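You operate a simulated robot arm through the tools that you are given. There is no shell and no other tool. Be economical: measure what you need, move in short steps, check, and stop when the job is done.

Carry out the task below with a simulated robot arm. There is one attempt and no reset: what you move stays moved.

TASK
Fetch the cooling block and set it on the white ceiling tile on the top of the service bench.

It is judged by the outcome, as a careful person would: the job done as asked, and still so three seconds after it is handed in. It fails if anything else is knocked over, pushed out of place, dropped, spilled or broken.

THE ROBOT
A 6-joint arm with a two-finger parallel gripper, fixed in place. Base frame: the origin is at the foot of the arm, x ahead of it, y to its left, z up; the work surface is at about z = 0. Units: m, rad, N and s.
With the tool pointing down near the work surface it reaches from about 0.16 to 0.42 m from the base axis. Its first joint turns from -1.152 to 1.152 rad. Payload 1.57 kg.
The TCP is the grasp point between the finger pads, 0.03 m short of the fingertips. In the tool frame z runs along the fingers and y along their closing line. The gripper opens to 0.08 m. The fingers are 0.017 m wide and 0.012 m thick; the gripper's body (0.04 by 0.082 m) begins 0.08 m behind the TCP.
Orientation is that of the tool frame in the base frame, as [roll, pitch, yaw] about the fixed x, y, z axes, in that order (R = Rz(yaw) Ry(pitch) Rx(roll)). With the fingers straight down and closing along the base's y, the tool's x points along the base's -x, its y along +y and its z along -z.

THE INTERFACE
- The arm moves only by the tool nudge_tool. Its argument "increments" is a list that holds one entry, the list of rows, each a list of 7 numbers: the turn, a rotation vector about the tool's x, y, z in degrees, then the shift along the tool's x, y, z in m, then the gripper command, from -1 (fully open) to 1 (shut), values between in proportion. In form: [[[ax, ay, az, dx, dy, dz, gripper], ...]]. A call has 1 to 10 rows; each row is the pose to reach, as a shift and turn from the pose commanded when the call began, along the tool's axes at that moment. Rows are played at 5 a second. More than 0.05 m and 0.15 rad between two rows, or a gripper value outside its range, and nothing of the call is played. Where a pose cannot be reached the arm comes as near as it can. A force on the tool above 40 N (or 10 N above the force at the start of the call, whichever is more), or a blocked arm, ends the call early, and 0.2 s more pass. Each finger travels about 0.153 m/s and halts on what it meets, pressing with about 38 N; the grip force reading is that of the motor and also rises with nothing between the fingers. The clock runs only during rows and for 0.2 s after the last one: add rows that repeat a pose to give the fingers time. The reply holds the time, the measured pose of the TCP, the force on the tool along the base axes, the opening and the grip force, in the units named above and with some noise.
- Cameras (640 x 400 px; columns grow to the right, rows downward): "scene" is fixed at [0.0492, -0.3219, 0.4476]; the picture's right is [0.84, -0.54, 0.00], its down [-0.20, -0.31, -0.93] and it looks along [0.50, 0.78, -0.37] (base axes); focal length 312 px, centre (320, 200). "wrist" rides on the gripper at [-0.032, 0, -0.078] in the tool frame; the picture's right is [0.00, -1.00, 0.00], its down [0.97, 0.00, -0.24] and it looks along [0.24, 0.00, 0.97] (tool axes); focal length 218 px, centre (320, 200). There is no depth. A picture from a camera that has moved, and an enlarged one, comes with that camera's place and axes in the base frame and with its lens.
- capture(camera): a new picture of that camera. No time passes.
- zoom(camera, box): a new picture of the part [left, top, right, bottom] of that camera's present view, enlarged. No time passes.
- hand_in(): hands the job in; it is judged then, once.

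Go step by step. Nothing tells you positions but the pictures and the camera data: compare them with the known pose of the tool, close in by small moves and look again before you grip or let go. The budget is 90 turns and 36 pictures, counting those below and the enlarged ones. Unless the task says otherwise, let go and move clear before handing in, and close with one line.

The tools are called after "Request:" as name(argument=value, ...) on one line, values as JSON. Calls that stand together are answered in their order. nudge_tool: Moves the arm, as the interface text tells. Its arguments: {"type":"object","properties":{"increments":{"type":"array","items":{"type":"array","items":{"type":"array","items":{"type":"number"}}}}},"required":["increments"]} The other tools are called the same way: capture (camera) takes a picture; zoom (camera, box) takes an enlarged picture of a part of a camera's view; hand_in () hands the job in.

At the start:

```text
clock: 0.0
position: [0.2101, 0.0931, 0.2776]
tcp_rot: [3.141, 0.0, -3.142]
wrist_force: [-1.0, -0.3, -0.2]
gripper_width: 0.0801
grasp_force: 0.0
```

scene: 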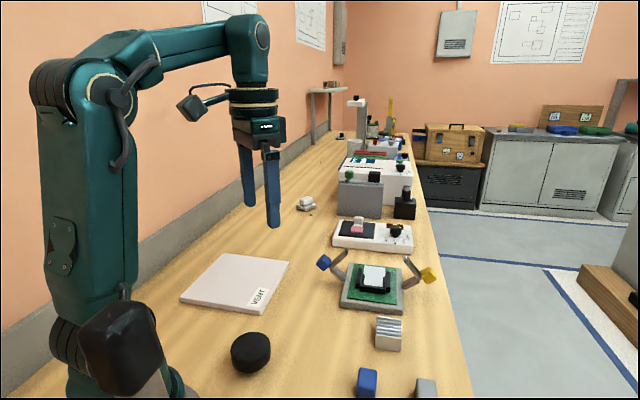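
wrist: 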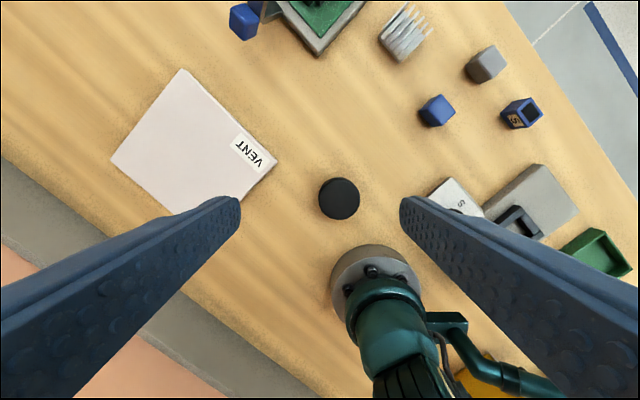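

The finned metal block (probably the cooling block) appears to be near (0.386, -0.025), and the white tile marked VENT near (0.25, 0.29). I'll look closer at both.

Request:
zoom(camera="scene", box=[320, 280, 480, 380])

Request:
zoom(camera="wrist", box=[340, 0, 500, 100])

Request:
zoom(camera="scene", box=[160, 230, 320, 330])

```text
4.00 times, centred on (400, 330) of scene
camera zoom: at [0.0492, -0.3219, 0.4476], right [0.84, -0.54, 0.0], down [-0.2, -0.31, -0.93], along [0.5, 0.78, -0.37], focal length 1249 px, centre (0, -320)
```

zoom: 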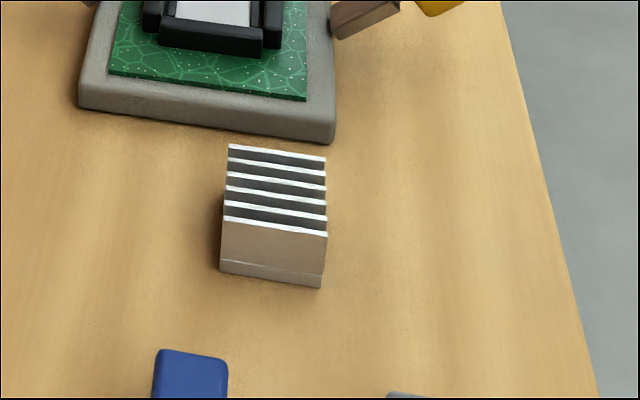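

```text
4.00 times, centred on (420, 50) of wrist
camera zoom: at [0.2416, 0.0929, 0.3563], right [0.0, -1.0, 0.0], down [-0.97, 0.0, 0.24], along [-0.24, 0.0, -0.97], focal length 873 px, centre (-80, 800)
```

zoom: 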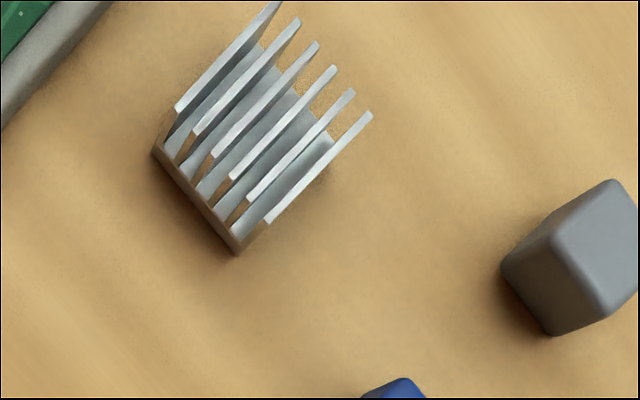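

```text
4.00 times, centred on (240, 280) of scene
camera zoom: at [0.0492, -0.3219, 0.4476], right [0.84, -0.54, 0.0], down [-0.2, -0.31, -0.93], along [0.5, 0.78, -0.37], focal length 1249 px, centre (640, -120)
```

zoom: 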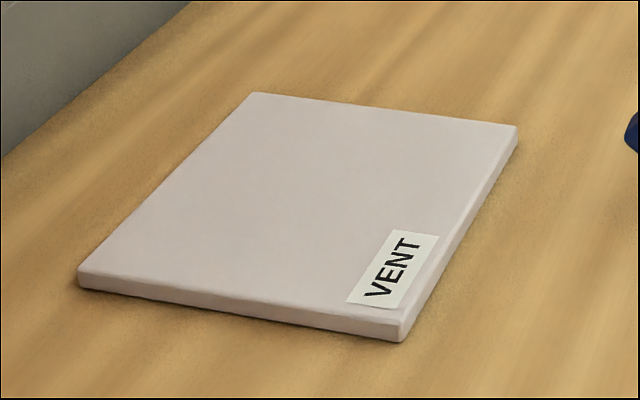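

The cooling block is about 45 × 43 × 28 mm, centred near (0.388, -0.023), with its fins turned about 45°. I'll move above it and turn so that the fingers close along the fins, clear of the board fixture.

Request:
nudge_tool(increments=[[[0, 0, -6.36, -0.0254, -0.0166, 0.0182, -1], [0, 0, -12.71, -0.0508, -0.0332, 0.0365, -1], [0, 0, -19.07, -0.0762, -0.0498, 0.0547, -1], [0, 0, -25.43, -0.1017, -0.0663, 0.0729, -1], [0, 0, -31.79, -0.1271, -0.0829, 0.0911, -1], [0, 0, -38.14, -0.1525, -0.0995, 0.1094, -1], [0, 0, -44.5, -0.1779, -0.1161, 0.1276, -1], [0, 0, -44.5, -0.1779, -0.1161, 0.1276, -1]]])

Request:
capture(camera="wrist")

Request:
capture(camera="scene")

```text
clock: 1.8
position: [0.3871, -0.0223, 0.1499]
tcp_rot: [-3.141, 0.001, -2.366]
wrist_force: [-0.2, -0.7, 0.2]
gripper_width: 0.0798
grasp_force: 0.1
```

```text
30 pictures are left
camera wrist: at [0.4104, -0.0005, 0.2284], right [0.7, -0.71, 0.0], down [-0.69, -0.68, 0.24], along [-0.17, -0.17, -0.97], focal length 218 px, centre (320, 200)
```

wrist: 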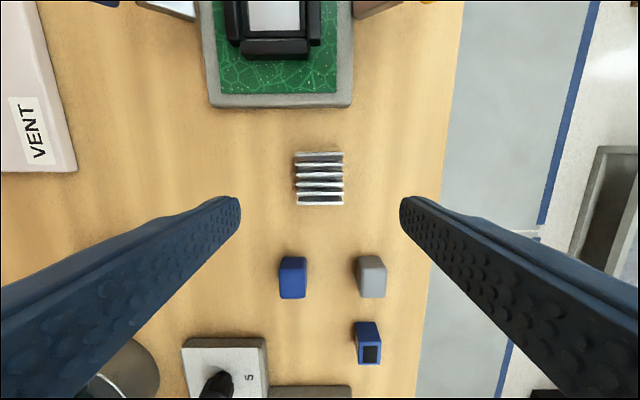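

```text
29 pictures are left
```

scene: 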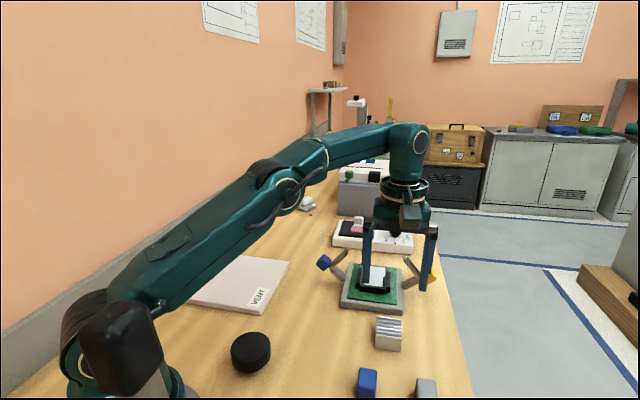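

The block is centred between the fingers and square to them. I'll go down, keeping the fingertips about 4 mm above the bench.

Request:
nudge_tool(increments=[[[0, 0, 0, -0.001, 0, 0.025, -1], [0, 0, 0, -0.001, 0, 0.05, -1], [0, 0, 0, -0.001, 0, 0.075, -1], [0, 0, 0, -0.001, 0, 0.095, -1], [0, 0, 0, -0.001, 0, 0.107, -1], [0, 0, 0, -0.001, 0, 0.115, -1], [0, 0, 0, -0.001, 0, 0.115, -1]]])

Request:
capture(camera="wrist")

Request:
zoom(camera="scene", box=[320, 260, 480, 360])

```text
clock: 3.4
position: [0.3882, -0.023, 0.035]
tcp_rot: [-3.141, -0.001, -2.366]
wrist_force: [0.7, -0.8, 0.1]
gripper_width: 0.08
grasp_force: 0.2
```

```text
28 pictures are left
camera wrist: at [0.4111, -0.0002, 0.1134], right [0.7, -0.71, 0.0], down [-0.69, -0.68, 0.24], along [-0.17, -0.17, -0.97], focal length 218 px, centre (320, 200)
```

wrist: 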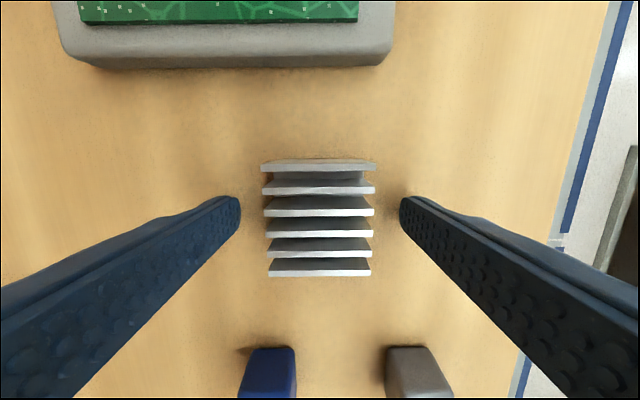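

```text
4.00 times, centred on (400, 310) of scene
camera zoom: at [0.0492, -0.3219, 0.4476], right [0.84, -0.54, 0.0], down [-0.2, -0.31, -0.93], along [0.5, 0.78, -0.37], focal length 1249 px, centre (0, -240)
```

zoom: 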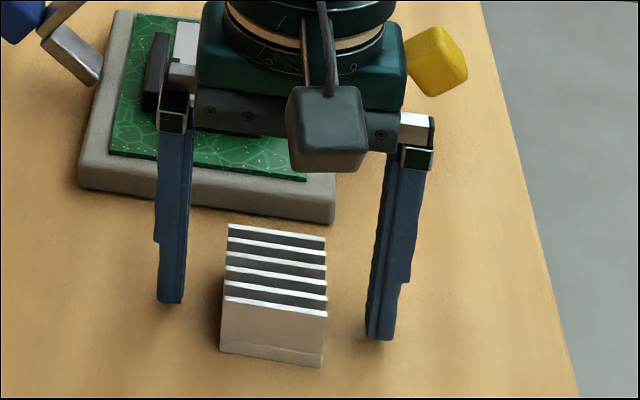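

The fingertips straddle the block with room on both sides, centred to within about 2 mm. Now I'll close and check the grip.

Request:
nudge_tool(increments=[[[0, 0, 0, -0.001, 0, 0, -0.2], [0, 0, 0, -0.001, 0, 0, 0.3], [0, 0, 0, -0.001, 0, 0, 1], [0, 0, 0, -0.001, 0, 0, 1], [0, 0, 0, -0.001, 0, 0, 1]]])

Request:
capture(camera="wrist")

```text
clock: 4.6
position: [0.3883, -0.0223, 0.0355]
tcp_rot: [-3.141, -0.001, -2.365]
wrist_force: [-1.1, -1.1, 0.7]
gripper_width: 0.0432
grasp_force: 37.7
```

```text
26 pictures are left
camera wrist: at [0.4117, 0.0005, 0.1136], right [0.7, -0.71, 0.0], down [-0.69, -0.68, 0.24], along [-0.17, -0.17, -0.97], focal length 218 px, centre (320, 200)
```

wrist: 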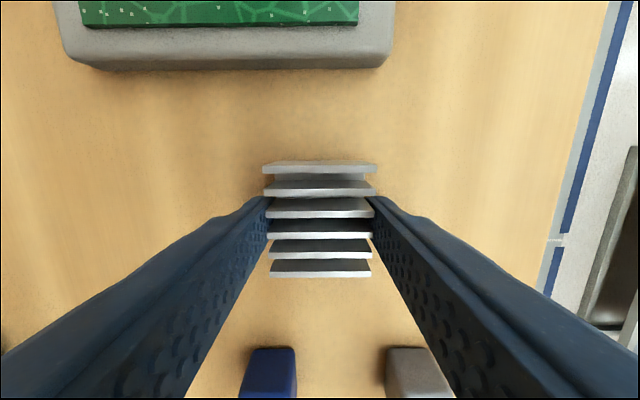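

The block is gripped at 43 mm, on the ends of its fins. I'll lift it straight up.

Request:
nudge_tool(increments=[[[0, 0, 0, 0, 0, -0.01, 1], [0, 0, 0, 0, 0, -0.03, 1], [0, 0, 0, 0, 0, -0.055, 1], [0, 0, 0, 0, 0, -0.085, 1], [0, 0, 0, 0, 0, -0.115, 1], [0, 0, 0, 0, 0, -0.14, 1], [0, 0, 0, 0, 0, -0.14, 1]]])

Request:
capture(camera="wrist")

Request:
capture(camera="scene")

```text
clock: 6.2
position: [0.3827, -0.0229, 0.1728]
tcp_rot: [3.14, -0.001, -2.367]
wrist_force: [0.3, 0.4, -1.5]
gripper_width: 0.0435
grasp_force: 37.9
out of reach, approached as far as the arm can: row 6, 7
```

```text
25 pictures are left
camera wrist: at [0.4058, -0.0001, 0.2516], right [0.7, -0.71, 0.0], down [-0.69, -0.68, 0.24], along [-0.17, -0.17, -0.97], focal length 218 px, centre (320, 200)
```

wrist: 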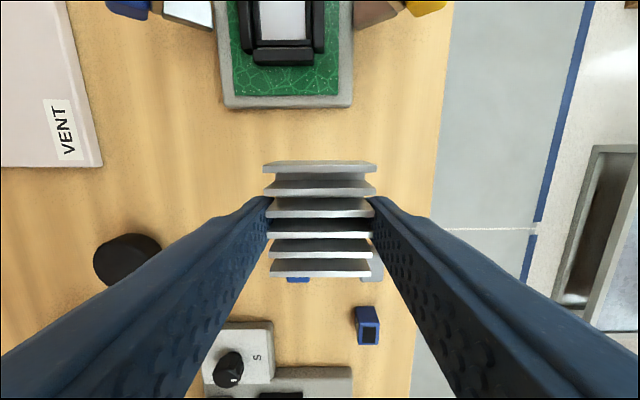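

```text
24 pictures are left
```

scene: 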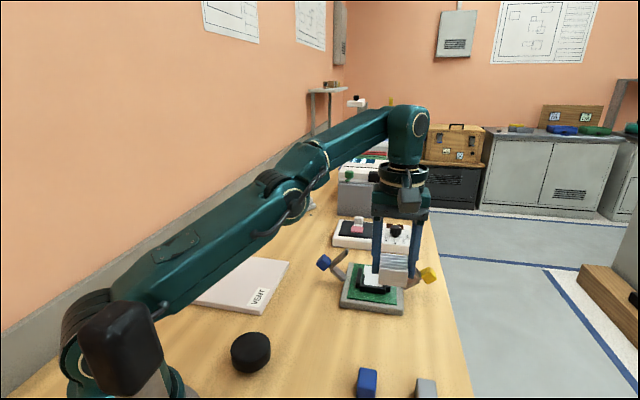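

The grip is firm and the block hangs level. The tile's centre works out near (0.22, 0.287), so I'll carry the block there at height.

Request:
nudge_tool(increments=[[[0, 0, 0, -0.01, 0.0335, 0.005, 1], [0, 0, 0, -0.02, 0.067, 0.01, 1], [0, 0, 0, -0.03, 0.1006, 0.015, 1], [0, 0, 0, -0.04, 0.134, 0.02, 1], [0, 0, 0, -0.05, 0.1677, 0.02, 1], [0, 0, 0, -0.06, 0.2012, 0.02, 1], [0, 0, 0, -0.07, 0.2348, 0.02, 1], [0, 0, 0, -0.08, 0.2683, 0.02, 1], [0, 0, 0, -0.0905, 0.3019, 0.02, 1], [0, 0, 0, -0.1006, 0.3354, 0.02, 1]]])

Request:
capture(camera="wrist")

Request:
capture(camera="scene")

```text
clock: 8.4
position: [0.2207, 0.289, 0.1527]
tcp_rot: [3.141, 0.002, -2.368]
wrist_force: [-0.8, -0.4, -1.2]
gripper_width: 0.0433
grasp_force: 38.2
```

```text
23 pictures are left
camera wrist: at [0.2428, 0.3109, 0.2311], right [0.7, -0.72, 0.0], down [-0.69, -0.68, 0.24], along [-0.17, -0.17, -0.97], focal length 218 px, centre (320, 200)
```

wrist: 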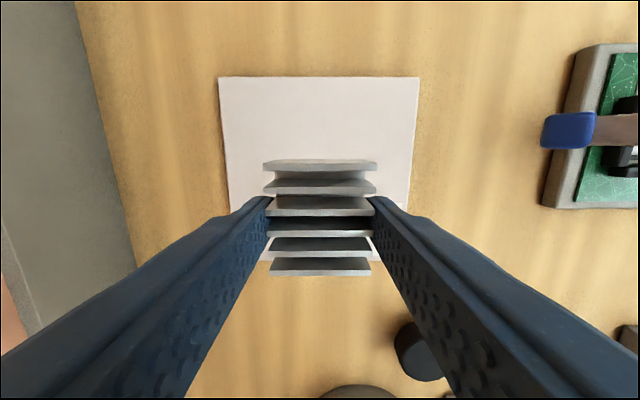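

```text
22 pictures are left
```

scene: 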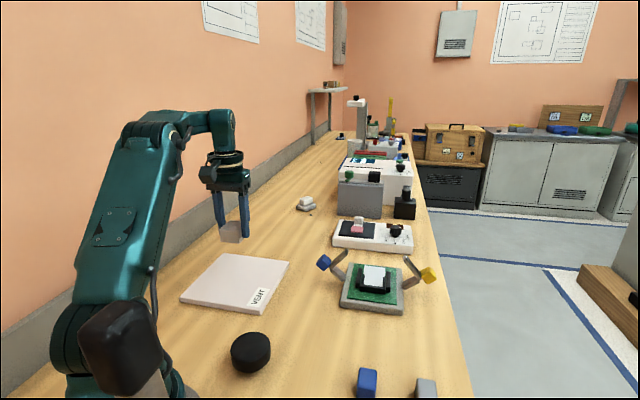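

The block is centred over the tile. I'll go down to just above it, at about z = 0.053.

Request:
nudge_tool(increments=[[[0, 0, 0, 0, 0, 0.025, 1], [0, 0, 0, 0, 0, 0.05, 1], [0, 0, 0, 0, 0, 0.075, 1], [0, 0, 0, 0, 0, 0.09, 1], [0, 0, 0, 0, 0, 0.099, 1], [0, 0, 0, 0, 0, 0.099, 1]]])

Request:
zoom(camera="scene", box=[160, 220, 320, 320])

```text
clock: 9.8
position: [0.2203, 0.2876, 0.0543]
tcp_rot: [3.141, 0.0, -2.367]
wrist_force: [-0.2, 0.0, -1.5]
gripper_width: 0.0434
grasp_force: 38.0
```

```text
4.00 times, centred on (240, 270) of scene
camera zoom: at [0.0492, -0.3219, 0.4476], right [0.84, -0.54, 0.0], down [-0.2, -0.31, -0.93], along [0.5, 0.78, -0.37], focal length 1249 px, centre (640, -80)
```

zoom: 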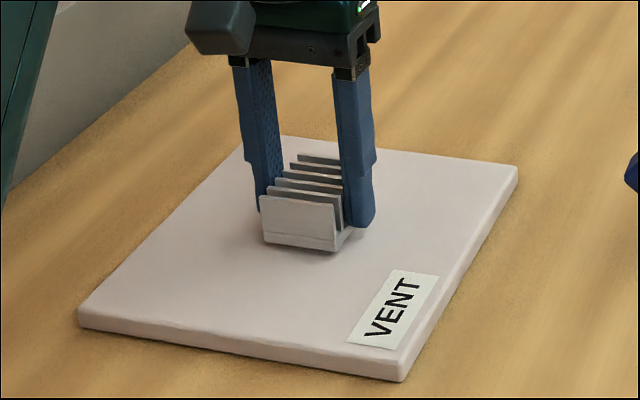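

The block is a few millimetres above the tile. I'll lower it in very small steps and watch the force.

Request:
nudge_tool(increments=[[[0, 0, 0, 0, 0, 0.001, 1], [0, 0, 0, 0, 0, 0.002, 1], [0, 0, 0, 0, 0, 0.003, 1], [0, 0, 0, 0, 0, 0.004, 1], [0, 0, 0, 0, 0, 0.005, 1], [0, 0, 0, 0, 0, 0.005, 1]]])

```text
clock: 11.2
position: [0.2206, 0.2868, 0.0505]
tcp_rot: [3.141, 0.002, -2.367]
wrist_force: [0.2, -0.6, 3.7]
gripper_width: 0.0428
grasp_force: 37.5
```

The force has begun to change, which suggests light contact. One more millimetre should confirm it.

Request:
nudge_tool(increments=[[[0, 0, 0, 0, 0, 0.0005, 1], [0, 0, 0, 0, 0, 0.001, 1], [0, 0, 0, 0, 0, 0.001, 1]]])

Request:
zoom(camera="scene", box=[200, 240, 280, 290])

```text
clock: 12.0
position: [0.2207, 0.2868, 0.0483]
tcp_rot: [-3.141, 0.004, -2.366]
wrist_force: [-6.1, -6.8, 26.9]
gripper_width: 0.0434
grasp_force: 38.5
```

```text
8.00 times, centred on (240, 265) of scene
camera zoom: at [0.0491, -0.3219, 0.4475], right [0.84, -0.54, 0.0], down [-0.2, -0.31, -0.93], along [0.5, 0.78, -0.37], focal length 2497 px, centre (960, -320)
```

zoom: 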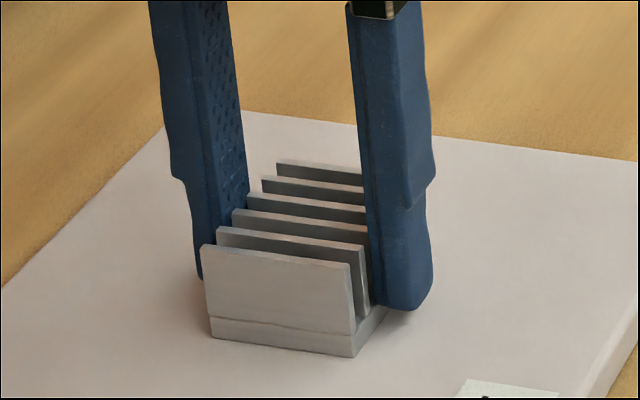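

The block is pressing on the tile at about 27 N. I'll ease up 1 mm, open the fingers partway in steps, and check.

Request:
nudge_tool(increments=[[[0, 0, 0, 0, 0, -0.001, 1], [0, 0, 0, 0, 0, -0.001, 1], [0, 0, 0, 0, 0, -0.001, 0], [0, 0, 0, 0, 0, -0.001, -0.4], [0, 0, 0, 0, 0, -0.001, -0.8], [0, 0, 0, 0, 0, -0.001, -0.8]]])

Request:
capture(camera="wrist")

```text
clock: 13.4
position: [0.2203, 0.2878, 0.0491]
tcp_rot: [3.14, 0.001, -2.368]
wrist_force: [0.3, -0.3, -0.2]
gripper_width: 0.0718
grasp_force: 0.0
```

```text
19 pictures are left
camera wrist: at [0.2434, 0.3098, 0.1272], right [0.7, -0.71, 0.0], down [-0.69, -0.68, 0.24], along [-0.17, -0.17, -0.97], focal length 218 px, centre (320, 200)
```

wrist: 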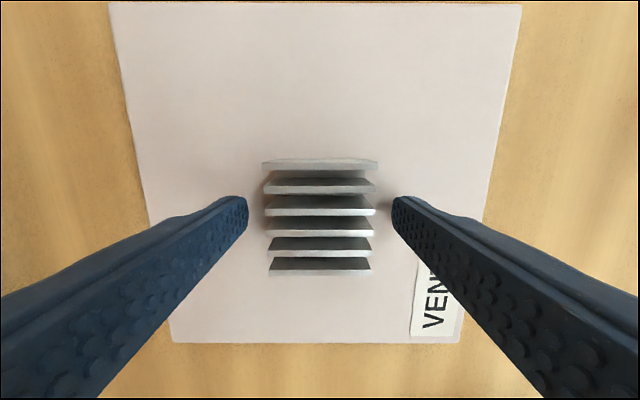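

The block is free and sits in the middle of the tile, with both fingers clear of it. I'll rise straight up.

Request:
nudge_tool(increments=[[[0, 0, 0, 0, 0, -0.01, -0.8], [0, 0, 0, 0, 0, -0.03, -0.8], [0, 0, 0, 0, 0, -0.06, -0.8], [0, 0, 0, 0, 0, -0.09, -0.8], [0, 0, 0, 0, 0, -0.12, -0.8], [0, 0, 0, 0, 0, -0.12, -0.8]]])

Request:
capture(camera="scene")

Request:
capture(camera="wrist")

```text
clock: 14.8
position: [0.2201, 0.2888, 0.1692]
tcp_rot: [3.141, -0.001, -2.367]
wrist_force: [-0.3, -0.1, 0.6]
gripper_width: 0.0718
grasp_force: 0.1
```

```text
18 pictures are left
```

scene: 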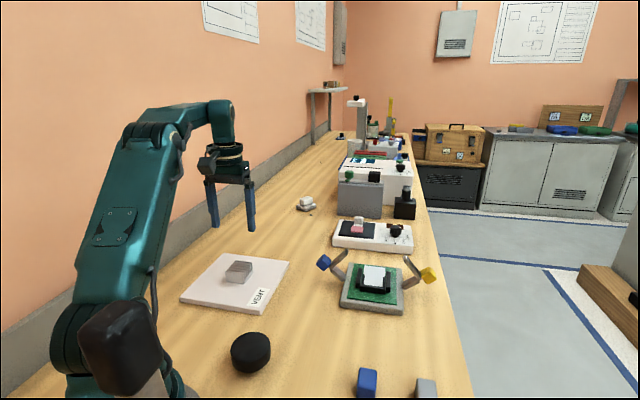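

```text
17 pictures are left
camera wrist: at [0.243, 0.3106, 0.2474], right [0.7, -0.71, 0.0], down [-0.69, -0.68, 0.24], along [-0.17, -0.17, -0.97], focal length 218 px, centre (320, 200)
```

wrist: 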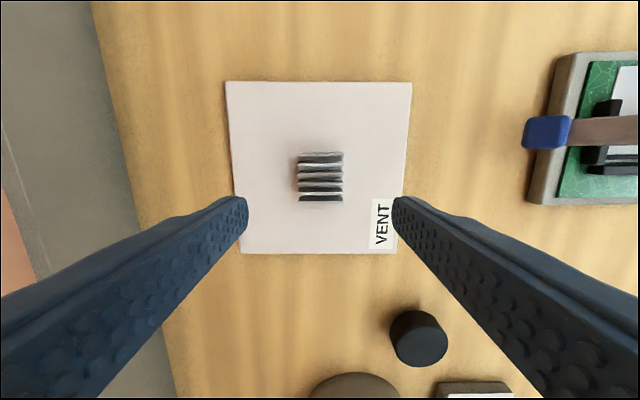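

The block sits upright in the middle of the tile, the arm is clear and nothing else has moved. I'm handing in.

Request:
hand_in()

```text
The job is handed in.
```

The cooling block is upright in the middle of the white ceiling tile on the service bench; I've released it and handed the job in, and the last pictures showed nothing else disturbed.
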